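You operate a simulated robot arm through the tools that you are given. There is no shell and no other tool. Be economical: measure what you need, move in short steps, check, and stop when the job is done.

You run a simulated two-armed robot. Do the job below in one go: nothing can be reset, and whatever is moved stays where it is left.

Task
Take the pane cloth and put it on the waste sack stand. Then put three of the sieve balls from the top of the ball stand in the grey foots tub. Then fetch the silo tamper and stand it on the sieve bench top. Then put the bench cloth on the sieve test stand top away on the upkeep bench top. Then fetch the small tub with blue lid and stand it on the sieve bench top. Then take the sieve brush on the silo table and put it away on the top of the low shelf of the sampling bench. Then take the feed end worm section on the silo table and put it away on the upkeep bench top. Then put the silo probe with orange grip on the choke station shelf. Then press the tare button three times. Then shut the foots drawer. Then press the air bowl drain button two times. Then put the worn spacer shim on the top of the sampling bench. The order counts. Set down upright: silo tamper, small tub with blue lid.

Only the result counts: the job must be done as asked and must still hold three seconds after the hand-in. Knocking over, shifting, dropping, spilling or breaking anything else fails it. Lids that push on must go on centred and level and be pressed home; caps that screw on are set level and turned clockwise until they are tight. Flat cloth is picked up by pressing the open fingertips on it (5 to 10 N) and closing them slowly along it; thin cloth reads only 2 to 8 mm in the jaws.

Robot
Two 7-joint arms with fingered hands on one trunk, on a base that drives. Base frame: it is fixed to the floor where the robot stands at the start and does not move with it; the origin is under the middle of the robot, x ahead of it, y to its left, z up; the surface under the hand at the start is at about z = 86. Readings come in cm, rad, newtons and seconds.
The left shoulder is at the start at [3.1, 17.3, 138], the right one opposite. With the tool pointing down near the work surface each hand reaches from about 10 to 68 cm from the robot's upright axis, wherever it stands, measured 20 degrees to its own side. Places, roughly: air bowl drain button [-660, -610, 100]; bench cloth (7x6x4 cm) [30, 90, 80]; choke station shelf (18x68 cm) [-474, -836, 74]; feed end worm section [-50, -650, 75]; foots drawer [-520, -1020, 60]; foots tub (13x15x8 cm) [50, 10, 90]; pane cloth (7x6x4 cm) [60, -10, 90]; sieve ball (4x4x4 cm) [30, -20, 90]; sieve bench top [40, -30, 90]; sieve brush (6x4x8 cm) [0, -630, 80]; silo probe with orange grip (4x4x10 cm) [-130, -610, 100]; silo tamper (8x8x18 cm) [20, 70, 90]; small tub with blue lid (8x8x11 cm) [50, 90, 90]; tare button [-260, -710, 110]; top of the low shelf of the sampling bench [-650, -1480, 40]; top of the sampling bench [-650, -1480, 90]; upkeep bench top [-110, -1470, 90]; waste sack stand (18x15 cm) [6, -200, 36]; worn spacer shim [-650, -1475, 50]. Payload 3.5 kg a hand.
The TCP of each hand is the grasp point between the finger pads, 3 cm short of the fingertips. In the tool frame z runs along the fingers and y along their closing line. The gripper opens to 10.4 cm. The gripper's body begins 3.5 cm behind the TCP. The gripper is a hand of 3 fingers: y runs from the thumb to the fingers, the wrist lies at [-1.5, -10.4, -17.8] in the tool frame, and closing takes about 1.5 s.
Orientation is that of the tool frame in the base frame, as [roll, pitch, yaw] about the fixed x, y, z axes, in that order (R = Rz(yaw) Ry(pitch) Rx(roll)). With the fingers straight down and the wrist toward the robot, the tool's x, y and z point along [0, 1, 0], [1, 0, 0] and [0, 0, -1] of the base frame.

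Tools
- The arms move only by the tool servo_tool. It takes "left_targets", "right_targets" or both (then of equal length, played together; a hand with none holds still); each is a list of rows, each an object of numbers (a shift or turn left out is 0, a gripper value left out holds the last): "dx", "dy", "dz": the shift along the base's x, y, z in units of 40 mm (1.0 is 40 mm); "wx", "wy", "wz": the turn, a rotation vector about the base's x, y, z in units of 6 degrees (1.0 is 6 degrees). In form: [{"dx": .., "dy": .., "dz": .., "wx": .., "wy": .., "wz": ..}, ...]. A call has 1 to 10 rows; each row shifts and turns the commanded pose from where the row before left it. "left_claw" and "right_claw" are, for a hand that has rows, the gripper command, from -1 (shut) to 1 (fully open), values between in proportion, set as the call begins (left out, the last holds). A call with a number of a shift or a turn outside -1 to 1 is refused whole. Rows are played at 5 a second. More than 5 cm and 0.15 rad between two rows, or a gripper value outside its range, and nothing of the call is played. Where a pose cannot be reached the arm comes as near as it can. A force on the tool above 40 N (or 10 N above the force at the start of the call, whichever is more), or a blocked arm, ends the call early, and 0.2 s more pass. The fingers move at their own pace (about 7.2 cm/s each) and stop on an object; they squeeze with about 24 N. The grip force told is the motor's: it shows also when the fingers shut on nothing. Time passes only in rows, and 0.2 s behind the last, so rows that do not move let the fingers close. The reply holds the time, the measured pose of the TCP, the force on the tool along the base axes, the opening and the grip force, in the units named above and with some noise, with the torque about the TCP (base axes, N m) and any sound that the robot's microphone picked up, and new pictures: "views" is both (left out), scene, wrist or none (wrist: the cameras of the hands that moved).
- Cameras (640 x 400 px; columns grow to the right, rows downward): "scene" is now at [9.47, 0.11, 152.13]; the picture's right is [0.02, -1.00, 0.00], its down [-0.85, -0.01, -0.53] and it looks along [0.53, 0.01, -0.85] (base axes); focal length 214 px, centre (320, 200). "left" rides on the left gripper at [-6.4, -9.4, -11.7] in its tool frame; the picture's right is [-0.72, -0.33, 0.61], its down [0.64, -0.65, 0.40] and it looks along [0.27, 0.68, 0.68] (tool axes); focal length 238 px, centre (320, 200). "right" rides on the right gripper at [6.4, -9.4, -11.7] in its tool frame; the picture's right is [-0.72, 0.33, -0.61], its down [-0.64, -0.65, 0.40] and it looks along [-0.27, 0.68, 0.68] (tool axes); focal length 238 px, centre (320, 200). There is no depth. A picture from a camera that has moved, and an enlarged one, comes with that camera's place and axes in the base frame and with its lens.
- move_column(by): slides the trunk up (or, below 0, down) by that many cm; the arms and the scene camera ride with it, the base frame stays. It gives what a move gives, with no picture.
- steer(legs): drives the robot by 1 to 6 legs, each [ahead, left, turn to the left] in cm, cm and rad, along the robot's own axes; the way and the turn of a leg run together, so that a leg with both is an arc; at most 150 cm and 3.142 rad a leg. The arms and the cameras ride along, it lands a little off, and it stops where it bumps. It gives what a move gives, and a new picture of the scene camera.
- set_fingers(index, middle, thumb_bend, thumb_turn, hand): sets how far each is bent, from 0 (flat) to 100 (curled in); at 30 the hand is open as for a grip, at 70 the pads meet at the TCP. One left out holds its place. A second passes; each finger stops where it meets its share of the squeeze, and holds until it gets a number again. A gripper value or a shape takes the hand back. It gives what a move gives, with no picture; readings hold the bend of each and the force on the fingers (four entries, about 0 where the hand has none), thumb and palm. thumb_turn goes from beside the hand (0) to across from the fingers (100), as for a grip.
- hand_shape(shape, hand): the hand has 3 fingers and takes this shape, open, in about a second: jaw (thumb against the fingers, like two jaws); tri (thumb and two fingers); tip (a fingertip pinch); poke (one finger out to press); point (the index stretched); flat (the hand flat); cup (the hand cupped); fist (a fist). The gripper value then closes the fingers along that shape, each until it touches; the sizes above hold for jaw. It gives what a move gives, with no picture.
- turn_head(pan, tilt): turns the head with the scene camera to pan (to the left, within 1.501 rad either way) and tilt (down, from -0.506 to 1.204), counted from straight ahead of the robot. It gives what a move gives, and a new picture of the scene camera.
- zoom(camera, box): a new picture of the part [left, top, right, bottom] of that camera's present view, enlarged. The clock stands still meanwhile.
- hand_in(): hands the job in; it is judged then, once.

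Go step by step. Nothing tells you exact positions but the pictures and the camera data: compare them with the known pose of the tool, close in by small moves and look again before you grip or let go. The budget is 577 turns and 360 pictures, counting those below and the enlarged ones. Unless the task says otherwise, let go and move clear before handing in.

The tools are called after "Emit:" by a JSON object that holds its "api" and its "payload". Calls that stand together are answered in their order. servo_tool: Moves the arms, as the interface text tells. Its arguments: {"type":"object","properties":{"left_targets":{"type":"array","items":{"type":"object","properties":{"dx":{"type":"number"},"dy":{"type":"number"},"dz":{"type":"number"},"wx":{"type":"number"},"wy":{"type":"number"},"wz":{"type":"number"}}}},"left_claw":{"type":"number"},"right_targets":{"type":"array","items":{"type":"object","properties":{"dx":{"type":"number"},"dy":{"type":"number"},"dz":{"type":"number"},"wx":{"type":"number"},"wy":{"type":"number"},"wz":{"type":"number"}}}},"right_claw":{"type":"number"},"views":{"type":"string","enum":["both","scene","wrist","none"]}},"required":[]} The other tools are called the same way: move_column (by) slides the trunk up or down; hand_shape (shape, hand) gives the hand a shape; set_fingers (index, middle, thumb_bend, thumb_turn, hand) moves the fingers one by one; steer (legs) drives the base; turn_head (pan, tilt) turns the head that bears the scene camera; zoom (camera, box) takes an enlarged picture of a part of a camera's view; hand_in () hands the job in.

At the start:

```text
t: 0.0
left_position: [49.87, 25.69, 111.41]
left_orientation: [3.141, 0.0, 1.571]
left_contact_force: [0.7, -0.3, 0.4]
left_torque: [0.03, 0.01, -0.03]
left_width: 10.38
left_finger_force: 0.1
left_shape: jaw
left_bend: [30.0, 30.0, 30.0, 98.0]
left_finger forces: [0.1, 0.0, 0.0, 0.1, 0.1, 0.1]
right_position: [51.11, -24.72, 108.6]
right_orientation: [3.141, -0.001, 1.572]
right_contact_force: [-0.3, -0.8, 0.0]
right_torque: [-0.03, 0.0, 0.0]
right_width: 10.35
right_finger_force: 0.1
right_shape: jaw
right_bend: [30.0, 30.0, 30.0, 98.0]
right_finger forces: [0.0, 0.0, 0.0, 0.1, 0.0, 0.0]
trunk travel left (down, up): [-47.5, 27.9]
robot x, y, heading: [0.2, -0.11, -0.002]
head pan, tilt: [0.016, 1.018]
```

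scene: 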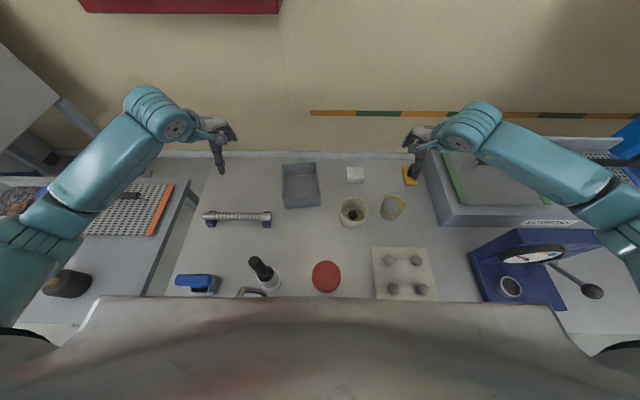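
right: 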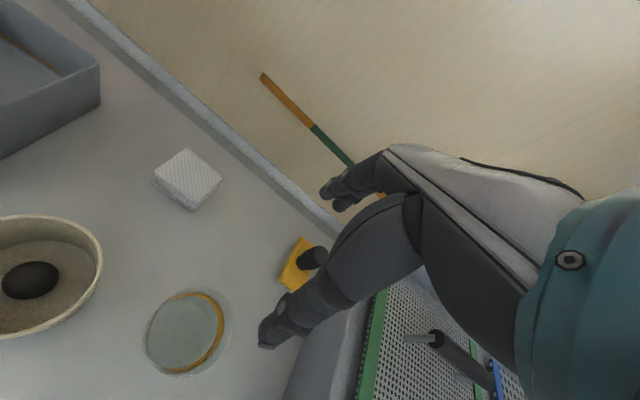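
left: 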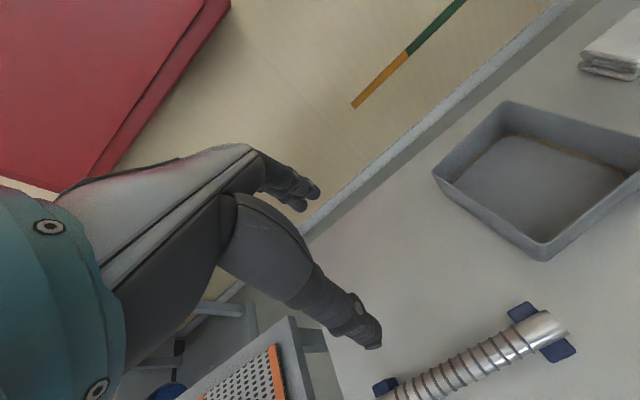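

The white folded cloth near [61, -12] fits the pane cloth; I'll zoom in to look at the bench before moving.

Emit:
{"api": "zoom", "payload": {"camera": "scene", "box": [160, 140, 480, 310]}}

Emit:
{"api": "turn_head", "payload": {"pan": -1.4, "tilt": 0.6}}

Emit:
{"api": "turn_head", "payload": {"pan": 1.2, "tilt": 0.8}}

```text
2.00 times, centred on (320, 225) of scene
camera zoom: at [9.47, 0.11, 152.13], right [0.02, -1.0, 0.0], down [-0.85, -0.01, -0.53], along [0.53, 0.01, -0.85], focal length 429 px, centre (320, 150)
```

zoom: 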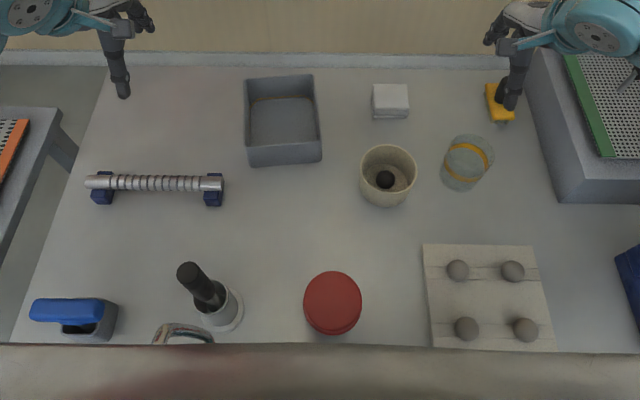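

```text
t: 1.5
left_position: [49.91, 25.88, 111.34]
left_orientation: [-3.142, 0.001, 1.571]
left_contact_force: [1.0, 0.2, -0.2]
left_torque: [0.02, 0.0, 0.0]
left_width: 10.36
left_finger_force: 0.1
left_shape: jaw
left_bend: [30.0, 30.0, 30.0, 98.0]
left_finger forces: [0.0, 0.0, 0.1, 0.0, 0.0, 0.0]
right_position: [51.04, -24.63, 108.58]
right_orientation: [-3.14, 0.0, 1.571]
right_contact_force: [-0.5, 0.7, -0.2]
right_torque: [-0.01, 0.01, 0.01]
right_width: 10.35
right_finger_force: 0.1
right_shape: jaw
right_bend: [30.0, 30.0, 30.0, 98.0]
right_finger forces: [0.0, 0.0, 0.1, 0.0, 0.1, 0.0]
trunk travel left (down, up): [-47.5, 27.9]
robot x, y, heading: [-0.21, -0.1, -0.003]
head pan, tilt: [-1.4, 0.6]
camera scene: at [4.13, -8.71, 155.45], right [-0.99, -0.17, 0.0], down [-0.1, 0.56, -0.82], along [0.14, -0.81, -0.57], focal length 214 px, centre (320, 200)
```

scene: 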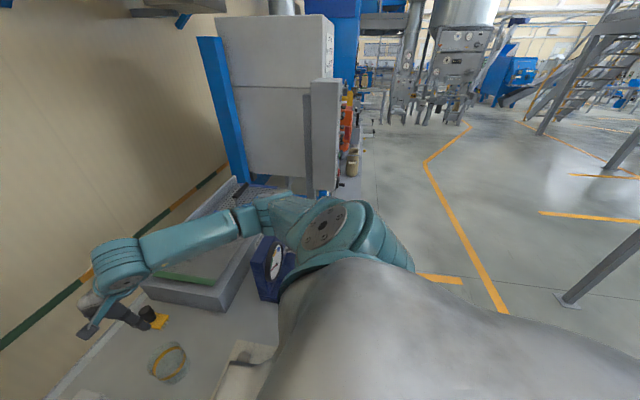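

```text
t: 3.9
left_position: [49.83, 25.78, 111.47]
left_orientation: [-3.141, -0.001, 1.57]
left_contact_force: [-0.1, 0.4, -0.3]
left_torque: [-0.02, 0.0, -0.01]
left_width: 10.35
left_finger_force: 0.0
left_shape: jaw
left_bend: [30.0, 30.0, 30.0, 98.0]
left_finger forces: [0.0, 0.0, 0.0, 0.1, 0.1, 0.0]
right_position: [51.06, -24.78, 108.62]
right_orientation: [3.141, -0.001, 1.57]
right_contact_force: [-0.9, -0.3, -1.0]
right_torque: [0.06, 0.02, 0.02]
right_width: 10.38
right_finger_force: 0.0
right_shape: jaw
right_bend: [30.0, 30.0, 30.0, 98.0]
right_finger forces: [0.0, 0.0, 0.0, 0.0, 0.0, 0.0]
trunk travel left (down, up): [-47.5, 27.9]
robot x, y, heading: [-0.11, -0.23, 0.002]
head pan, tilt: [1.201, 0.799]
camera scene: at [5.54, 7.52, 153.76], right [0.93, -0.36, 0.0], down [-0.26, -0.67, -0.7], along [0.25, 0.65, -0.72], focal length 214 px, centre (320, 200)
```

scene: 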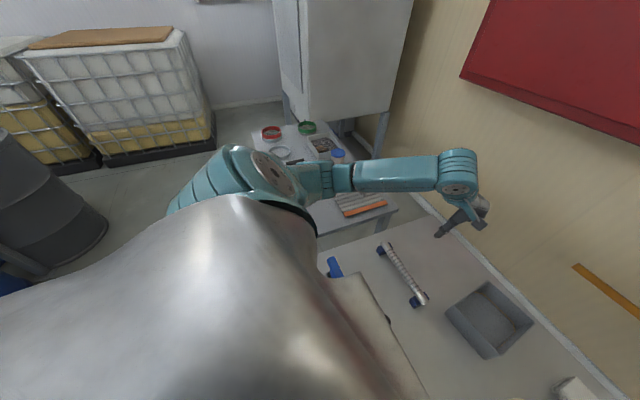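

I'll move the right hand above the pane cloth.

Emit:
{"api": "servo_tool", "payload": {"right_targets": [{"dx": 0.56, "dy": 0.8}, {"dx": 0.56, "dy": 0.8}, {"dx": 0.56, "dy": 0.8}, {"dx": 0.56, "dy": 0.8}, {"dz": -0.8}, {"dz": -0.8}, {"dz": -0.5}], "right_claw": 1, "views": "wrist"}}

Emit:
{"api": "turn_head", "payload": {"pan": 0, "tilt": 1.0}}

```text
t: 5.5
left_position: [49.93, 25.72, 111.5]
left_orientation: [-3.141, 0.0, 1.571]
left_contact_force: [0.4, -0.3, 0.5]
left_torque: [0.01, 0.0, -0.02]
left_width: 10.33
left_finger_force: 0.1
left_shape: jaw
left_bend: [30.0, 30.0, 30.0, 98.0]
left_finger forces: [0.0, 0.0, 0.0, 0.0, 0.0, 0.0]
right_position: [59.98, -11.92, 100.14]
right_orientation: [3.142, -0.002, 1.571]
right_contact_force: [-0.5, 0.1, 0.2]
right_torque: [-0.02, 0.01, 0.0]
right_width: 10.37
right_finger_force: 0.0
right_shape: jaw
right_bend: [30.0, 30.0, 30.0, 98.0]
right_finger forces: [0.0, 0.0, 0.0, 0.0, 0.0, 0.1]
trunk travel left (down, up): [-47.5, 27.9]
robot x, y, heading: [0.17, -0.04, 0.001]
head pan, tilt: [1.201, 0.799]
camera right: at [50.58, -5.64, 111.69], right [0.33, -0.72, 0.61], down [-0.65, -0.64, -0.4], along [0.68, -0.27, -0.68], focal length 238 px, centre (320, 200)
```

right: 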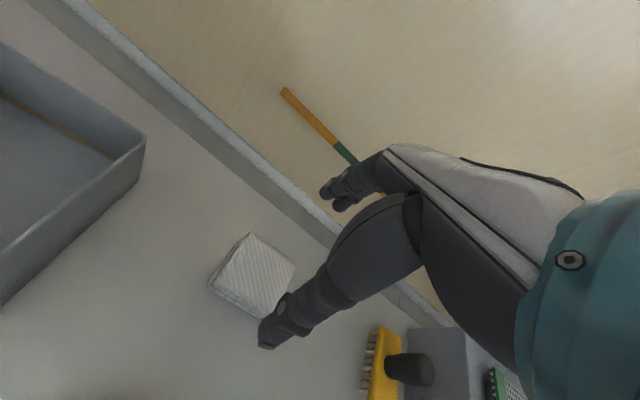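

```text
t: 6.9
left_position: [49.97, 25.78, 111.46]
left_orientation: [3.141, 0.0, 1.57]
left_contact_force: [0.4, 0.5, -0.1]
left_torque: [0.0, 0.0, 0.01]
left_width: 10.34
left_finger_force: 0.0
left_shape: jaw
left_bend: [30.0, 30.0, 30.0, 98.0]
left_finger forces: [0.0, 0.0, 0.1, 0.1, 0.0, 0.0]
right_position: [59.8, -12.09, 100.16]
right_orientation: [3.141, 0.0, 1.57]
right_contact_force: [-0.1, -0.1, -0.2]
right_torque: [-0.01, -0.06, 0.0]
right_width: 10.39
right_finger_force: 0.2
right_shape: jaw
right_bend: [30.0, 30.0, 30.0, 98.0]
right_finger forces: [0.1, 0.0, 0.0, 0.1, 0.1, 0.1]
trunk travel left (down, up): [-47.5, 27.9]
robot x, y, heading: [-0.06, -0.13, 0.002]
head pan, tilt: [0.0, 1.0]
camera scene: at [9.59, 0.01, 152.25], right [0.0, -1.0, 0.0], down [-0.84, 0.0, -0.54], along [0.54, 0.0, -0.84], focal length 214 px, centre (320, 200)
```

scene: 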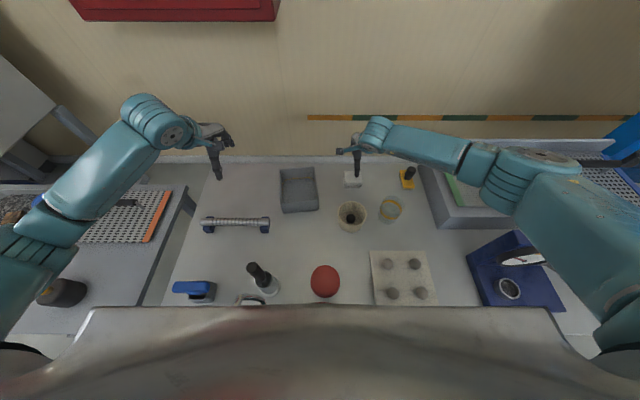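

The cloth sits between the fingers at about [59.7, -11.7]. I'll go down and grip.

Emit:
{"api": "servo_tool", "payload": {"right_targets": [{"dz": -0.9}, {"dz": -0.9}, {"dz": -0.8}], "right_claw": 1, "views": "wrist"}}

```text
t: 7.7
left_position: [49.93, 25.82, 111.42]
left_orientation: [3.141, 0.0, 1.57]
left_contact_force: [0.2, 0.5, 0.1]
left_torque: [0.0, 0.02, 0.0]
left_width: 10.34
left_finger_force: 0.1
left_shape: jaw
left_bend: [30.0, 30.0, 30.0, 98.0]
left_finger forces: [0.0, 0.1, 0.1, 0.0, 0.0, 0.0]
right_position: [60.04, -11.93, 89.75]
right_orientation: [3.141, 0.001, 1.571]
right_contact_force: [-0.4, -0.1, -0.4]
right_torque: [-0.02, 0.02, 0.02]
right_width: 10.37
right_finger_force: 0.0
right_shape: jaw
right_bend: [30.0, 30.0, 30.0, 98.0]
right_finger forces: [0.0, 0.0, 0.1, 0.0, 0.1, 0.0]
trunk travel left (down, up): [-47.5, 27.9]
robot x, y, heading: [-0.1, -0.27, -0.0]
head pan, tilt: [0.0, 1.0]
camera right: at [50.56, -5.53, 101.29], right [0.33, -0.72, 0.61], down [-0.65, -0.64, -0.4], along [0.68, -0.27, -0.68], focal length 238 px, centre (320, 200)
```

right: 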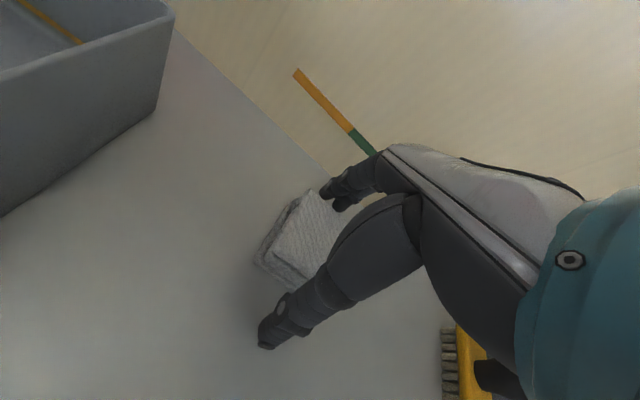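

Emit:
{"api": "servo_tool", "payload": {"right_targets": [{}, {}, {}, {}, {}, {}, {}, {}], "right_claw": -1, "views": "none"}}

Emit:
{"api": "servo_tool", "payload": {"right_targets": [{"dz": 0.8}, {"dz": 0.9}, {"dz": 0.9}, {"dz": 0.9}], "views": "wrist"}}

```text
t: 9.5
left_position: [49.96, 25.76, 111.55]
left_orientation: [3.141, -0.001, 1.571]
left_contact_force: [0.5, -0.6, 0.0]
left_torque: [-0.01, -0.01, -0.01]
left_width: 10.36
left_finger_force: 0.1
left_shape: jaw
left_bend: [30.0, 30.0, 30.0, 98.0]
left_finger forces: [0.1, 0.1, 0.1, 0.1, 0.0, 0.2]
right_position: [59.88, -11.88, 89.82]
right_orientation: [-3.141, -0.001, 1.571]
right_contact_force: [-0.5, 0.1, -0.1]
right_torque: [-0.01, 0.03, 0.0]
right_width: 5.22
right_finger_force: 24.3
right_shape: jaw
right_bend: [74.0, 45.0, 68.0, 100.0]
right_finger forces: [14.0, 7.7, 0.0, 0.0, 21.7, 0.1]
trunk travel left (down, up): [-47.5, 27.9]
robot x, y, heading: [-0.08, 0.01, -0.002]
head pan, tilt: [0.0, 1.0]
```

```text
t: 10.5
left_position: [49.87, 25.82, 111.48]
left_orientation: [3.14, 0.0, 1.571]
left_contact_force: [-0.5, -0.6, 0.6]
left_torque: [0.02, -0.03, 0.03]
left_width: 10.37
left_finger_force: 0.1
left_shape: jaw
left_bend: [30.0, 30.0, 30.0, 98.0]
left_finger forces: [0.1, 0.1, 0.0, 0.1, 0.1, 0.0]
right_position: [59.98, -11.92, 103.73]
right_orientation: [3.14, 0.001, 1.57]
right_contact_force: [-0.5, -0.2, 0.3]
right_torque: [0.04, 0.02, -0.01]
right_width: 5.15
right_finger_force: 23.9
right_shape: jaw
right_bend: [74.0, 45.0, 68.0, 100.0]
right_finger forces: [14.0, 7.8, 0.1, 0.1, 21.7, 0.0]
trunk travel left (down, up): [-47.5, 27.9]
robot x, y, heading: [0.12, -0.01, -0.001]
head pan, tilt: [0.0, 1.0]
camera right: at [50.55, -5.57, 115.31], right [0.33, -0.72, 0.61], down [-0.65, -0.64, -0.4], along [0.68, -0.27, -0.68], focal length 238 px, centre (320, 200)
```

right: 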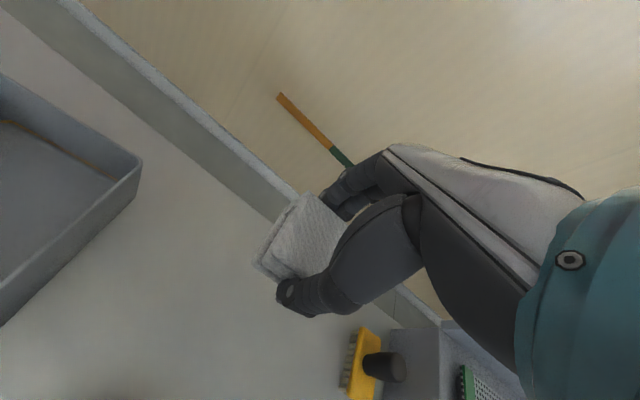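

The pane cloth is held. I'll back away from the bench, turn right and look for the waste sack stand.

Emit:
{"api": "steer", "payload": {"legs": [[-75, 0, 0], [0, 0, -1.571]]}}

Emit:
{"api": "turn_head", "payload": {"pan": 0, "tilt": 0.5}}

```text
t: 18.3
left_position: [-48.78, -49.48, 111.4]
left_orientation: [3.141, -0.001, 0.006]
left_contact_force: [-0.1, -0.2, -0.4]
left_torque: [-0.01, -0.03, -0.04]
left_width: 10.36
left_finger_force: 0.1
left_shape: jaw
left_bend: [30.0, 30.0, 30.0, 98.0]
left_finger forces: [0.0, 0.0, 0.0, 0.0, 0.0, 0.0]
right_position: [-86.21, -59.94, 103.76]
right_orientation: [3.141, 0.0, 0.008]
right_contact_force: [0.8, -0.1, -0.7]
right_torque: [0.01, 0.02, 0.01]
right_width: 5.16
right_finger_force: 23.7
right_shape: jaw
right_bend: [74.0, 45.0, 69.0, 100.0]
right_finger forces: [13.9, 7.5, 0.0, 0.0, 21.5, 0.1]
trunk travel left (down, up): [-47.5, 27.9]
robot x, y, heading: [-74.64, 0.47, -1.564]
head pan, tilt: [0.0, 1.0]
camera scene: at [-74.57, -9.2, 152.25], right [-1.0, -0.01, 0.0], down [-0.01, 0.84, -0.54], along [0.0, -0.54, -0.84], focal length 214 px, centre (320, 200)
```

scene: 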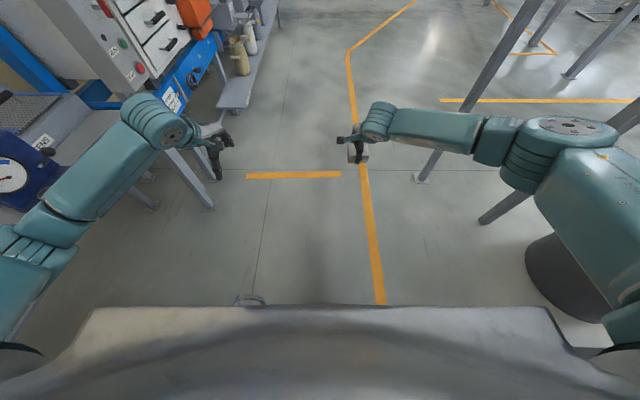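

```text
t: 19.3
left_position: [-48.68, -49.67, 111.4]
left_orientation: [-3.141, 0.0, 0.007]
left_contact_force: [1.0, -1.1, 0.4]
left_torque: [0.0, 0.01, 0.01]
left_width: 10.38
left_finger_force: 0.1
left_shape: jaw
left_bend: [30.0, 30.0, 30.0, 98.0]
left_finger forces: [0.1, 0.1, 0.0, 0.0, 0.1, 0.0]
right_position: [-86.37, -59.91, 103.69]
right_orientation: [3.14, 0.0, 0.007]
right_contact_force: [-0.8, -0.1, -0.3]
right_torque: [-0.03, -0.02, 0.04]
right_width: 5.16
right_finger_force: 24.1
right_shape: jaw
right_bend: [74.0, 45.0, 69.0, 100.0]
right_finger forces: [14.0, 7.5, 0.0, 0.0, 21.5, 0.0]
trunk travel left (down, up): [-47.5, 27.9]
robot x, y, heading: [-74.81, 0.4, -1.566]
head pan, tilt: [0.0, 0.499]
camera scene: at [-74.55, -11.33, 156.35], right [-1.0, -0.01, 0.0], down [0.0, 0.48, -0.88], along [0.01, -0.88, -0.48], focal length 214 px, centre (320, 200)
```

scene: 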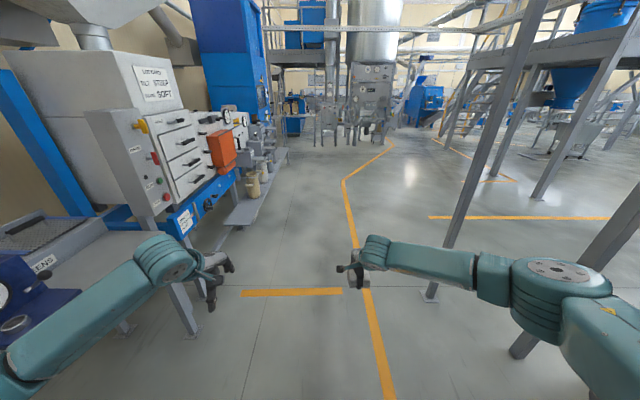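

Emit:
{"api": "zoom", "payload": {"camera": "scene", "box": [170, 110, 330, 250]}}

```text
2.86 times, centred on (250, 180) of scene
camera zoom: at [-74.55, -11.33, 156.35], right [-1.0, -0.01, 0.0], down [0.0, 0.48, -0.88], along [0.01, -0.88, -0.48], focal length 613 px, centre (520, 257)
```

zoom: 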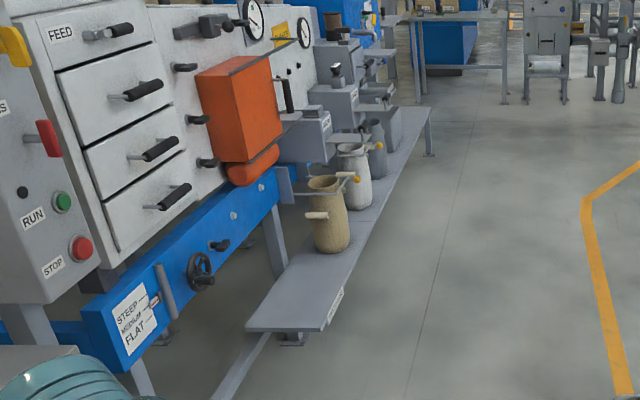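

The stand is the low grey shelf end under the blue machine, near [6, -200, 36]. I'll tuck the left arm back, drive alongside and face it.

Emit:
{"api": "servo_tool", "payload": {"left_targets": [{"dy": 0.9}, {"dy": 0.9}, {"dy": 0.9}, {"dy": 0.9}, {"dy": 0.9}, {"dy": 0.9}, {"dy": 0.9}], "views": "none"}}

Emit:
{"api": "steer", "payload": {"legs": [[130, 0, 0], [58, 0, 0], [0, 0, 1.566]]}}

```text
t: 20.9
left_position: [-46.97, -32.06, 107.17]
left_orientation: [-3.141, 0.003, 0.007]
left_contact_force: [-0.5, 0.1, 0.4]
left_torque: [-0.01, -0.02, -0.03]
left_width: 10.36
left_finger_force: 0.1
left_shape: jaw
left_bend: [30.0, 30.0, 30.0, 98.0]
left_finger forces: [0.0, 0.1, 0.0, 0.1, 0.1, 0.0]
left hand out of reach, approached as far as the arm can: row 5, 6, 7
right_position: [-86.33, -59.94, 103.7]
right_orientation: [3.141, -0.001, 0.007]
right_contact_force: [0.4, -0.9, -0.8]
right_torque: [-0.03, -0.03, -0.01]
right_width: 5.15
right_finger_force: 24.2
right_shape: jaw
right_bend: [74.0, 45.0, 69.0, 100.0]
right_finger forces: [14.0, 7.5, 0.0, 0.0, 21.5, 0.0]
trunk travel left (down, up): [-47.5, 27.9]
robot x, y, heading: [-74.61, 0.14, -1.561]
head pan, tilt: [0.0, 0.499]
```

```text
t: 34.2
left_position: [-42.3, -161.61, 107.18]
left_orientation: [3.141, 0.001, 1.574]
left_contact_force: [-0.4, 0.0, -0.6]
left_torque: [-0.01, 0.01, 0.0]
left_width: 10.38
left_finger_force: 0.0
left_shape: jaw
left_bend: [30.0, 30.0, 30.0, 98.0]
left_finger forces: [0.1, 0.1, 0.0, 0.1, 0.0, 0.0]
right_position: [-14.64, -200.91, 103.7]
right_orientation: [3.142, -0.001, 1.576]
right_contact_force: [0.5, -0.9, -0.5]
right_torque: [0.01, -0.02, -0.01]
right_width: 5.09
right_finger_force: 23.8
right_shape: jaw
right_bend: [74.0, 46.0, 69.0, 100.0]
right_finger forces: [13.7, 7.4, 0.1, 0.0, 21.2, 0.0]
trunk travel left (down, up): [-47.5, 27.9]
robot x, y, heading: [-74.37, -189.86, 0.003]
head pan, tilt: [0.0, 0.499]
camera scene: at [-62.87, -189.33, 156.36], right [0.0, -1.0, 0.0], down [-0.48, 0.0, -0.88], along [0.88, 0.0, -0.48], focal length 214 px, centre (320, 200)
```

scene: 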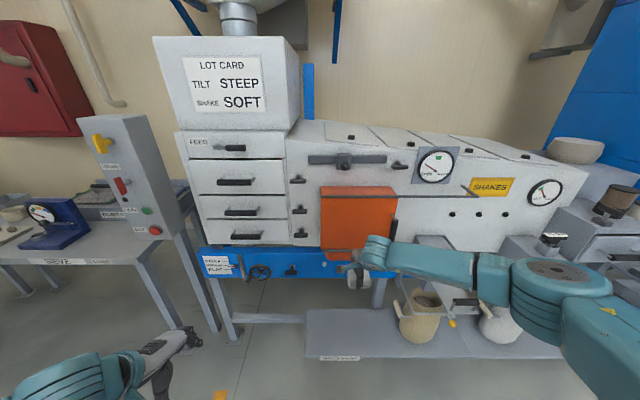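

Emit:
{"api": "move_column", "payload": {"by": -46}}

Emit:
{"api": "turn_head", "payload": {"pan": -0.2, "tilt": 0.8}}

```text
refused: -46 is not a number from -40 to 40
```

```text
t: 35.0
left_position: [-42.21, -161.7, 107.2]
left_orientation: [-3.141, 0.001, 1.574]
left_contact_force: [0.4, -0.3, -0.9]
left_torque: [-0.03, 0.01, -0.03]
left_width: 10.36
left_finger_force: 0.0
left_shape: jaw
left_bend: [30.0, 30.0, 30.0, 98.0]
left_finger forces: [0.0, 0.0, 0.1, 0.1, 0.0, 0.0]
right_position: [-14.43, -201.12, 103.73]
right_orientation: [-3.142, 0.0, 1.574]
right_contact_force: [0.6, -0.5, 0.2]
right_torque: [0.01, -0.02, -0.01]
right_width: 5.11
right_finger_force: 24.2
right_shape: jaw
right_bend: [74.0, 46.0, 69.0, 100.0]
right_finger forces: [13.9, 7.3, 0.0, 0.0, 21.2, 0.1]
trunk travel left (down, up): [-47.5, 27.9]
robot x, y, heading: [-74.49, -189.18, 0.005]
head pan, tilt: [-0.201, 0.799]
camera scene: at [-64.05, -190.94, 153.77], right [-0.2, -0.98, 0.0], down [-0.7, 0.14, -0.7], along [0.68, -0.14, -0.72], focal length 214 px, centre (320, 200)
```

scene: 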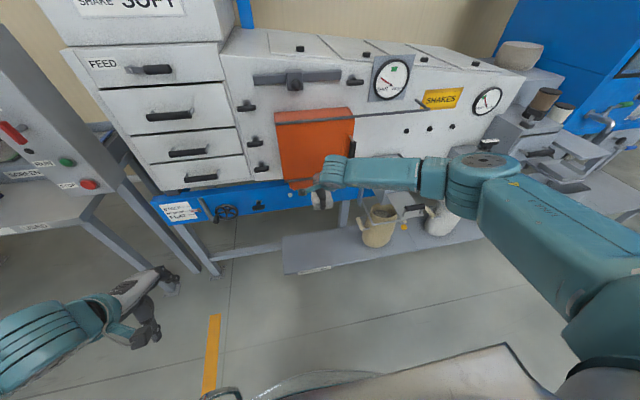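

Emit:
{"api": "move_column", "payload": {"by": -40}}

Emit:
{"api": "steer", "payload": {"legs": [[20, 0, 0]]}}

```text
t: 38.8
left_position: [-42.32, -161.58, 58.27]
left_orientation: [-2.791, 0.002, 1.576]
left_contact_force: [0.2, 0.3, -0.5]
left_torque: [-0.01, -0.02, 0.02]
left_width: 10.37
left_finger_force: 0.2
left_shape: jaw
left_bend: [30.0, 30.0, 30.0, 98.0]
left_finger forces: [0.0, 0.0, 0.0, 0.0, 0.0, 0.0]
right_position: [-14.59, -201.13, 63.7]
right_orientation: [3.141, 0.002, 1.573]
right_contact_force: [0.9, -0.2, -0.3]
right_torque: [0.0, 0.02, 0.03]
right_width: 5.09
right_finger_force: 23.9
right_shape: jaw
right_bend: [74.0, 46.0, 69.0, 100.0]
right_finger forces: [13.9, 7.5, 0.1, 0.0, 21.2, 0.1]
trunk travel left (down, up): [-7.5, 67.9]
robot x, y, heading: [-75.26, -189.19, 0.003]
head pan, tilt: [-0.201, 0.799]
```

```text
t: 40.4
left_position: [-22.18, -161.68, 58.29]
left_orientation: [-2.791, 0.001, 1.575]
left_contact_force: [-0.2, 0.0, 0.2]
left_torque: [0.01, -0.03, -0.02]
left_width: 10.37
left_finger_force: 0.1
left_shape: jaw
left_bend: [30.0, 30.0, 30.0, 98.0]
left_finger forces: [0.0, 0.0, 0.1, 0.0, 0.0, 0.1]
right_position: [5.72, -201.06, 63.53]
right_orientation: [-3.141, 0.001, 1.574]
right_contact_force: [-0.7, 0.2, -0.6]
right_torque: [-0.02, 0.01, 0.02]
right_width: 5.12
right_finger_force: 24.2
right_shape: jaw
right_bend: [74.0, 46.0, 69.0, 100.0]
right_finger forces: [13.9, 7.4, 0.0, 0.0, 21.3, 0.0]
trunk travel left (down, up): [-7.5, 67.9]
robot x, y, heading: [-54.43, -189.56, 0.004]
head pan, tilt: [-0.201, 0.799]
camera scene: at [-28.0, -190.9, 112.66], right [-0.2, -0.98, 0.0], down [-0.7, 0.14, -0.7], along [0.68, -0.14, -0.72], focal length 214 px, centre (320, 200)
```

scene: 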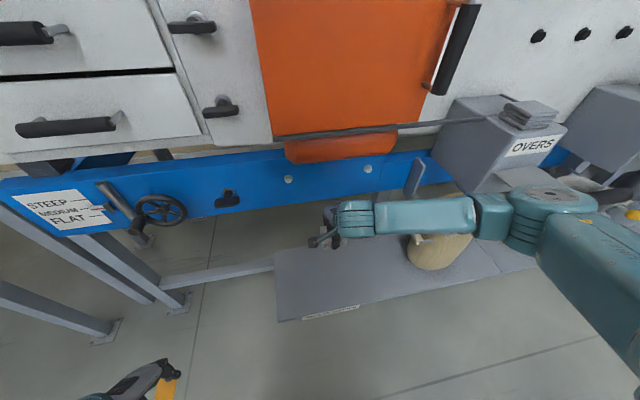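

Emit:
{"api": "servo_tool", "payload": {"right_targets": [{"dz": -0.9}, {"dz": -0.9}, {"dz": -0.9}, {"dz": -0.9}, {"dz": -0.9}, {"dz": -0.8}], "views": "both"}}

```text
t: 41.8
left_position: [-22.03, -161.59, 58.24]
left_orientation: [-2.793, 0.003, 1.573]
left_contact_force: [-0.4, 0.2, 0.1]
left_torque: [-0.02, -0.02, 0.0]
left_width: 10.37
left_finger_force: 0.1
left_shape: jaw
left_bend: [30.0, 30.0, 30.0, 98.0]
left_finger forces: [0.0, 0.1, 0.1, 0.1, 0.0, 0.1]
right_position: [5.67, -201.35, 42.43]
right_orientation: [-3.141, 0.0, 1.572]
right_contact_force: [-0.2, 0.1, -0.8]
right_torque: [-0.03, 0.03, 0.0]
right_width: 5.11
right_finger_force: 23.9
right_shape: jaw
right_bend: [74.0, 46.0, 69.0, 100.0]
right_finger forces: [14.0, 7.4, 0.1, 0.0, 21.2, 0.0]
trunk travel left (down, up): [-7.5, 67.9]
robot x, y, heading: [-53.92, -189.31, 0.001]
head pan, tilt: [-0.201, 0.799]
camera scene: at [-28.01, -190.9, 112.66], right [-0.2, -0.98, 0.0], down [-0.7, 0.14, -0.7], along [0.68, -0.14, -0.72], focal length 214 px, centre (320, 200)
camera right: at [-3.75, -194.93, 54.0], right [0.33, -0.72, 0.61], down [-0.65, -0.64, -0.41], along [0.68, -0.27, -0.68], focal length 238 px, centre (320, 200)
```

scene: 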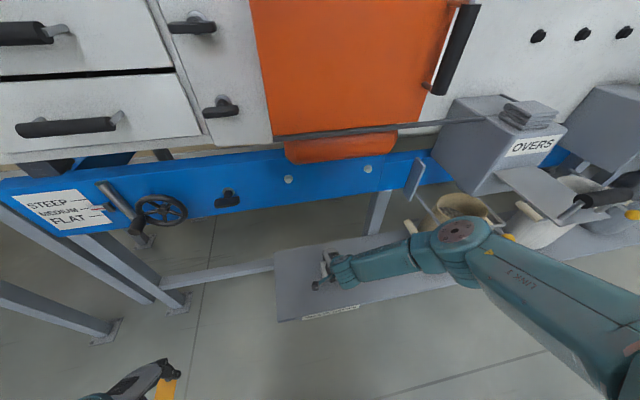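
right: 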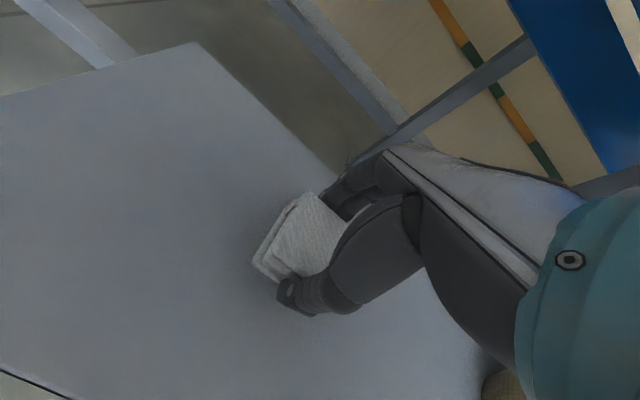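

Close above the stand; I'll lower the last centimetres and check the force.

Emit:
{"api": "servo_tool", "payload": {"right_targets": [{"dz": -0.3}, {"dz": -0.2}, {"dz": -0.1}], "views": "none"}}

```text
t: 42.6
left_position: [-22.21, -161.61, 58.35]
left_orientation: [-2.791, 0.002, 1.572]
left_contact_force: [0.3, -0.1, -0.4]
left_torque: [0.02, -0.01, 0.0]
left_width: 10.37
left_finger_force: 0.1
left_shape: jaw
left_bend: [30.0, 30.0, 30.0, 98.0]
left_finger forces: [0.1, 0.1, 0.0, 0.1, 0.0, 0.0]
right_position: [5.67, -201.02, 40.08]
right_orientation: [-3.14, -0.002, 1.573]
right_contact_force: [0.1, 0.7, -0.8]
right_torque: [-0.03, 0.02, 0.02]
right_width: 5.11
right_finger_force: 24.1
right_shape: jaw
right_bend: [74.0, 46.0, 69.0, 100.0]
right_finger forces: [13.9, 7.5, 0.0, 0.0, 21.3, 0.1]
trunk travel left (down, up): [-7.5, 67.9]
robot x, y, heading: [-54.28, -189.49, 0.003]
head pan, tilt: [-0.201, 0.799]
```

Emit:
{"api": "servo_tool", "payload": {"right_targets": [{"dz": -0.1}, {"dz": -0.05}, {}], "views": "wrist"}}

```text
t: 43.4
left_position: [-22.22, -161.58, 58.32]
left_orientation: [-2.795, 0.002, 1.572]
left_contact_force: [0.3, 0.3, 0.2]
left_torque: [-0.02, -0.03, 0.02]
left_width: 10.38
left_finger_force: 0.1
left_shape: jaw
left_bend: [30.0, 30.0, 30.0, 98.0]
left_finger forces: [0.0, 0.0, 0.0, 0.0, 0.0, 0.1]
right_position: [5.71, -201.22, 39.62]
right_orientation: [3.139, -0.002, 1.57]
right_contact_force: [-1.7, -2.1, 12.1]
right_torque: [-0.07, 0.08, -0.02]
right_width: 5.13
right_finger_force: 23.7
right_shape: jaw
right_bend: [74.0, 46.0, 69.0, 100.0]
right_finger forces: [14.5, 8.1, 0.1, 0.0, 24.3, 0.0]
trunk travel left (down, up): [-7.5, 67.9]
robot x, y, heading: [-54.29, -189.32, 0.003]
head pan, tilt: [-0.201, 0.799]
camera right: at [-3.76, -194.82, 51.18], right [0.33, -0.72, 0.61], down [-0.65, -0.64, -0.41], along [0.69, -0.27, -0.68], focal length 238 px, centre (320, 200)
```

right: 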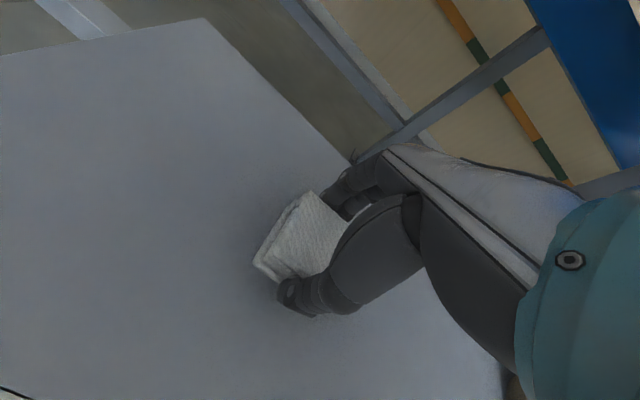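

Contact (12 N). I'll release and rise.

Emit:
{"api": "servo_tool", "payload": {"right_targets": [{"dz": 0.05}, {}, {}, {}, {}, {}, {}], "right_claw": 1, "views": "none"}}

Emit:
{"api": "servo_tool", "payload": {"right_targets": [{"dz": 0.5}, {"dz": 0.8}, {"dz": 0.9}, {"dz": 0.9}, {"dz": 0.9}], "views": "wrist"}}

```text
t: 45.0
left_position: [-22.08, -161.6, 58.3]
left_orientation: [-2.792, 0.001, 1.572]
left_contact_force: [0.1, 0.3, 0.4]
left_torque: [0.02, -0.01, -0.01]
left_width: 10.35
left_finger_force: 0.1
left_shape: jaw
left_bend: [30.0, 30.0, 30.0, 98.0]
left_finger forces: [0.1, 0.0, 0.0, 0.0, 0.1, 0.0]
right_position: [5.62, -201.14, 39.68]
right_orientation: [3.139, 0.001, 1.572]
right_contact_force: [-0.2, 0.2, -0.4]
right_torque: [0.02, -0.01, 0.03]
right_width: 10.36
right_finger_force: 0.0
right_shape: jaw
right_bend: [30.0, 30.0, 30.0, 98.0]
right_finger forces: [0.1, 0.0, 0.0, 0.0, 0.0, 0.1]
trunk travel left (down, up): [-7.5, 67.9]
robot x, y, heading: [-54.4, -189.38, -0.001]
head pan, tilt: [-0.201, 0.799]
```

```text
t: 46.2
left_position: [-22.1, -161.66, 58.26]
left_orientation: [-2.791, 0.002, 1.571]
left_contact_force: [0.3, 0.3, -0.1]
left_torque: [-0.01, 0.02, -0.01]
left_width: 10.38
left_finger_force: 0.1
left_shape: jaw
left_bend: [30.0, 30.0, 30.0, 98.0]
left_finger forces: [0.0, 0.0, 0.0, 0.0, 0.0, 0.0]
right_position: [5.67, -201.3, 55.77]
right_orientation: [-3.141, -0.001, 1.573]
right_contact_force: [-0.3, 0.7, -0.1]
right_torque: [-0.01, 0.0, -0.01]
right_width: 10.36
right_finger_force: 0.1
right_shape: jaw
right_bend: [30.0, 30.0, 30.0, 98.0]
right_finger forces: [0.0, 0.0, 0.0, 0.1, 0.0, 0.1]
trunk travel left (down, up): [-7.5, 67.9]
robot x, y, heading: [-54.04, -189.51, 0.006]
head pan, tilt: [-0.201, 0.799]
camera right: at [-3.79, -194.97, 67.28], right [0.33, -0.72, 0.61], down [-0.65, -0.64, -0.4], along [0.68, -0.27, -0.68], focal length 238 px, centre (320, 200)
```

right: 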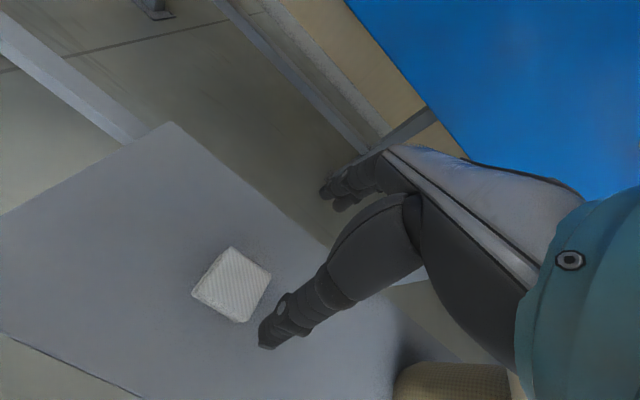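

The pane cloth lies on the stand. I'll back off, raise the trunk and both hands, then return to the sieve bench for the balls.

Emit:
{"api": "steer", "payload": {"legs": [[-35, 0, 0]]}}

Emit:
{"api": "move_column", "payload": {"by": 40}}

Emit:
{"api": "servo_tool", "payload": {"right_targets": [{"dz": 0.9}, {"dz": 0.9}, {"dz": 0.9}, {"dz": 0.5}], "left_targets": [{"dz": 0.3}, {"dz": 0.3}, {"dz": 0.3}, {}], "views": "none"}}

Emit:
{"api": "steer", "payload": {"legs": [[0, 100, 0], [0, 96, 0]]}}

```text
t: 48.5
left_position: [-57.52, -161.67, 58.36]
left_orientation: [-2.792, 0.002, 1.576]
left_contact_force: [-0.1, -0.4, 0.5]
left_torque: [0.01, 0.0, 0.01]
left_width: 10.35
left_finger_force: 0.1
left_shape: jaw
left_bend: [30.0, 30.0, 30.0, 98.0]
left_finger forces: [0.0, 0.0, 0.0, 0.0, 0.0, 0.1]
right_position: [-29.63, -201.13, 55.61]
right_orientation: [3.14, -0.001, 1.575]
right_contact_force: [0.3, -0.2, -1.9]
right_torque: [0.0, 0.0, -0.02]
right_width: 10.39
right_finger_force: 0.0
right_shape: jaw
right_bend: [30.0, 30.0, 30.0, 98.0]
right_finger forces: [0.0, 0.1, 0.1, 0.1, 0.1, 0.0]
trunk travel left (down, up): [-7.5, 67.9]
robot x, y, heading: [-89.22, -189.34, 0.004]
head pan, tilt: [-0.201, 0.799]
camera scene: at [-63.27, -190.91, 112.67], right [-0.19, -0.98, 0.0], down [-0.7, 0.14, -0.7], along [0.68, -0.14, -0.72], focal length 214 px, centre (320, 200)
```

scene: 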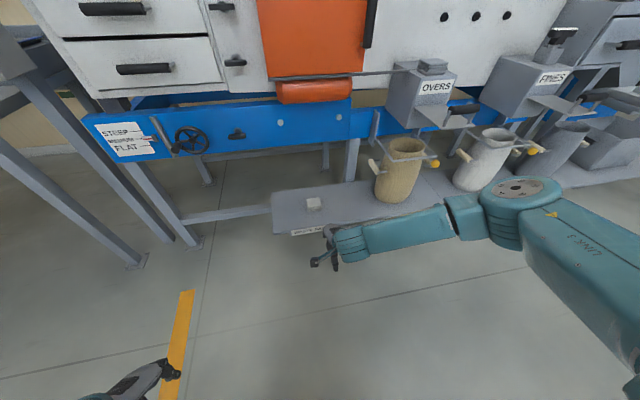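

```text
t: 52.4
left_position: [-57.38, -161.6, 98.21]
left_orientation: [-2.791, 0.002, 1.577]
left_contact_force: [-0.1, -0.4, 0.5]
left_torque: [-0.03, 0.02, 0.0]
left_width: 10.37
left_finger_force: 0.1
left_shape: jaw
left_bend: [30.0, 30.0, 30.0, 98.0]
left_finger forces: [0.0, 0.0, 0.1, 0.0, 0.0, 0.0]
right_position: [-29.6, -201.08, 95.71]
right_orientation: [-3.141, 0.0, 1.576]
right_contact_force: [0.6, -0.1, -0.7]
right_torque: [-0.02, -0.02, -0.02]
right_width: 10.37
right_finger_force: 0.1
right_shape: jaw
right_bend: [30.0, 30.0, 30.0, 98.0]
right_finger forces: [0.1, 0.1, 0.0, 0.1, 0.0, 0.1]
trunk travel left (down, up): [-47.5, 27.9]
robot x, y, heading: [-89.44, -189.61, 0.002]
head pan, tilt: [-0.201, 0.799]
```

```text
t: 53.4
left_position: [-57.45, -161.69, 101.87]
left_orientation: [-2.794, 0.001, 1.576]
left_contact_force: [0.3, -0.2, 0.7]
left_torque: [0.02, 0.0, 0.01]
left_width: 10.37
left_finger_force: 0.0
left_shape: jaw
left_bend: [30.0, 30.0, 30.0, 98.0]
left_finger forces: [0.0, 0.1, 0.1, 0.0, 0.0, 0.0]
right_position: [-29.48, -201.08, 108.6]
right_orientation: [-3.141, 0.0, 1.576]
right_contact_force: [0.0, 0.2, 0.3]
right_torque: [0.02, 0.02, 0.02]
right_width: 10.35
right_finger_force: 0.0
right_shape: jaw
right_bend: [30.0, 30.0, 30.0, 98.0]
right_finger forces: [0.0, 0.0, 0.0, 0.0, 0.1, 0.0]
trunk travel left (down, up): [-47.5, 27.9]
robot x, y, heading: [-89.35, -189.6, 0.004]
head pan, tilt: [-0.201, 0.799]
```

```text
t: 63.2
left_position: [-59.29, 34.65, 101.94]
left_orientation: [-2.792, 0.002, 1.577]
left_contact_force: [0.2, -0.2, 0.5]
left_torque: [0.02, 0.02, -0.01]
left_width: 10.37
left_finger_force: 0.0
left_shape: jaw
left_bend: [30.0, 30.0, 30.0, 98.0]
left_finger forces: [0.1, 0.1, 0.0, 0.0, 0.0, 0.1]
right_position: [-31.32, -4.78, 108.49]
right_orientation: [3.14, -0.001, 1.579]
right_contact_force: [0.1, -0.3, 0.0]
right_torque: [0.03, 0.04, -0.03]
right_width: 10.39
right_finger_force: 0.0
right_shape: jaw
right_bend: [30.0, 30.0, 30.0, 98.0]
right_finger forces: [0.0, 0.1, 0.1, 0.0, 0.0, 0.0]
trunk travel left (down, up): [-47.5, 27.9]
robot x, y, heading: [-91.64, 6.94, 0.011]
head pan, tilt: [-0.201, 0.799]
camera scene: at [-81.01, 5.31, 153.76], right [-0.19, -0.98, 0.0], down [-0.7, 0.14, -0.7], along [0.68, -0.13, -0.72], focal length 214 px, centre (320, 200)
```

scene: 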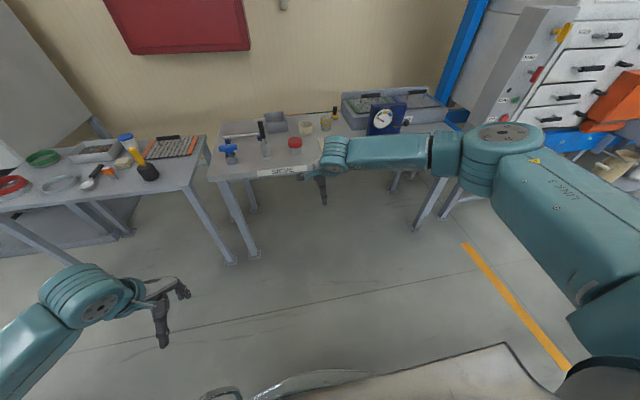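

Emit:
{"api": "zoom", "payload": {"camera": "scene", "box": [0, 80, 240, 230]}}

Emit:
{"api": "zoom", "payload": {"camera": "scene", "box": [200, 80, 440, 230]}}

```text
2.67 times, centred on (120, 155) of scene
camera zoom: at [-81.01, 5.31, 153.76], right [-0.19, -0.98, 0.0], down [-0.7, 0.14, -0.7], along [0.68, -0.13, -0.72], focal length 572 px, centre (853, 320)
```

zoom: 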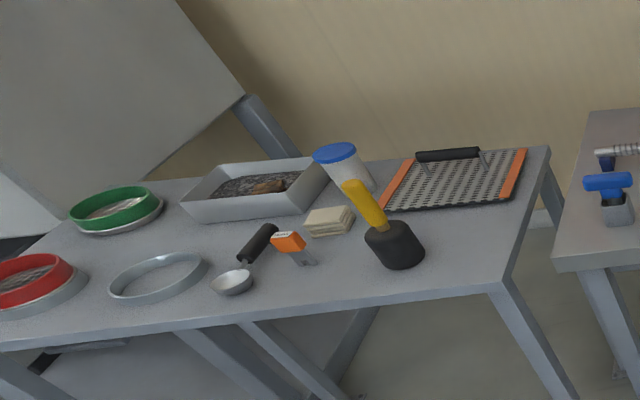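

```text
2.67 times, centred on (320, 155) of scene
camera zoom: at [-81.01, 5.31, 153.76], right [-0.19, -0.98, 0.0], down [-0.7, 0.14, -0.7], along [0.68, -0.13, -0.72], focal length 572 px, centre (320, 320)
```

zoom: 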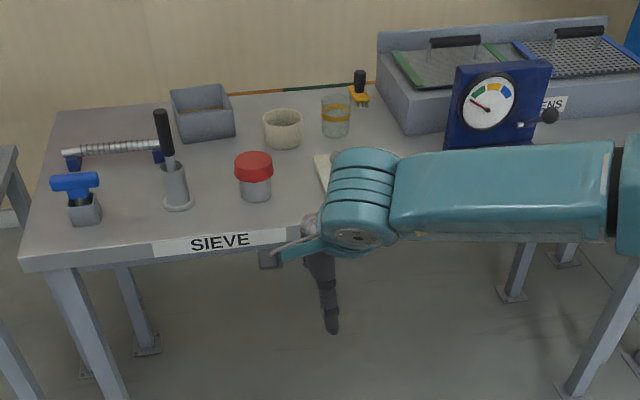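

I see the tamper (yellow handle, black head), the blue-lid tub and beige cloth on the left stand. I raise the left hand and drive up to the sieve bench.

Emit:
{"api": "servo_tool", "payload": {"left_targets": [{"dz": 0.9}, {"dz": 0.9}, {"dz": 0.9}, {"dz": 0.9}], "views": "none"}}

Emit:
{"api": "steer", "payload": {"legs": [[82, 0, -0.011]]}}

Emit:
{"api": "turn_head", "payload": {"pan": -0.2, "tilt": 1.15}}

```text
t: 64.2
left_position: [-59.45, 34.66, 116.27]
left_orientation: [-2.793, 0.002, 1.576]
left_contact_force: [0.0, -0.5, -0.3]
left_torque: [-0.03, -0.03, -0.05]
left_width: 10.38
left_finger_force: 0.0
left_shape: jaw
left_bend: [30.0, 30.0, 30.0, 98.0]
left_finger forces: [0.0, 0.2, 0.0, 0.0, 0.0, 0.0]
right_position: [-31.47, -4.77, 108.56]
right_orientation: [3.141, 0.001, 1.578]
right_contact_force: [-0.7, 0.5, -0.2]
right_torque: [0.01, 0.01, -0.03]
right_width: 10.38
right_finger_force: 0.1
right_shape: jaw
right_bend: [30.0, 30.0, 30.0, 98.0]
right_finger forces: [0.1, 0.0, 0.0, 0.1, 0.1, 0.1]
trunk travel left (down, up): [-47.5, 27.9]
robot x, y, heading: [-91.45, 6.92, 0.009]
head pan, tilt: [-0.201, 0.799]
```

```text
t: 68.5
left_position: [22.71, 34.66, 116.25]
left_orientation: [-2.794, 0.001, 1.57]
left_contact_force: [0.8, 0.8, 0.4]
left_torque: [0.04, -0.02, 0.02]
left_width: 10.37
left_finger_force: 0.1
left_shape: jaw
left_bend: [30.0, 30.0, 30.0, 98.0]
left_finger forces: [0.0, 0.0, 0.0, 0.0, 0.0, 0.0]
right_position: [50.46, -4.95, 108.55]
right_orientation: [3.141, 0.001, 1.57]
right_contact_force: [-0.9, -1.7, 0.4]
right_torque: [-0.03, 0.02, -0.03]
right_width: 10.36
right_finger_force: 0.0
right_shape: jaw
right_bend: [30.0, 30.0, 30.0, 98.0]
right_finger forces: [0.0, 0.1, 0.0, 0.1, 0.0, 0.0]
trunk travel left (down, up): [-47.5, 27.9]
robot x, y, heading: [-9.62, 6.94, -0.0]
head pan, tilt: [-0.201, 0.799]
camera scene: at [0.95, 5.43, 153.76], right [-0.2, -0.98, 0.0], down [-0.7, 0.14, -0.7], along [0.68, -0.14, -0.72], focal length 214 px, centre (320, 200)
```

scene: 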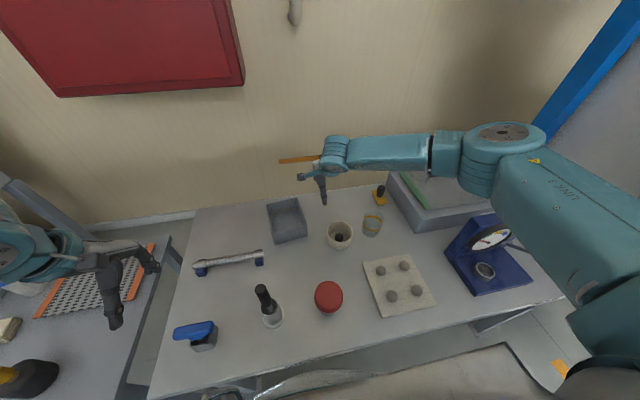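

```text
t: 69.4
left_position: [22.66, 34.6, 116.34]
left_orientation: [-2.792, 0.001, 1.57]
left_contact_force: [-0.4, -0.3, 0.5]
left_torque: [-0.03, 0.0, 0.03]
left_width: 10.38
left_finger_force: 0.0
left_shape: jaw
left_bend: [30.0, 30.0, 30.0, 98.0]
left_finger forces: [0.1, 0.0, 0.1, 0.0, 0.0, 0.0]
right_position: [50.34, -4.99, 108.55]
right_orientation: [-3.142, -0.001, 1.568]
right_contact_force: [0.3, -1.1, 0.1]
right_torque: [0.0, 0.03, 0.01]
right_width: 10.39
right_finger_force: 0.0
right_shape: jaw
right_bend: [30.0, 30.0, 30.0, 98.0]
right_finger forces: [0.0, 0.0, 0.0, 0.0, 0.2, 0.0]
trunk travel left (down, up): [-47.5, 27.9]
robot x, y, heading: [-9.76, 7.0, 0.001]
head pan, tilt: [-0.201, 1.15]
camera scene: at [-1.15, 5.85, 151.28], right [-0.2, -0.98, 0.0], down [-0.89, 0.18, -0.41], along [0.4, -0.08, -0.91], focal length 214 px, centre (320, 200)
```

scene: 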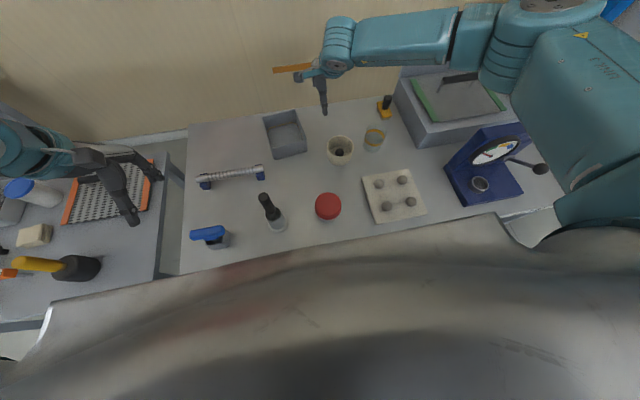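

Emit:
{"api": "zoom", "payload": {"camera": "scene", "box": [250, 90, 450, 240]}}

```text
2.67 times, centred on (350, 165) of scene
camera zoom: at [-1.15, 5.85, 151.28], right [-0.2, -0.98, 0.0], down [-0.89, 0.18, -0.41], along [0.4, -0.08, -0.91], focal length 572 px, centre (240, 293)
```

zoom: 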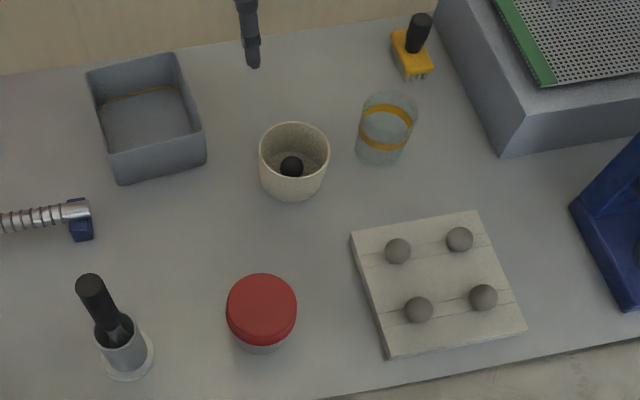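

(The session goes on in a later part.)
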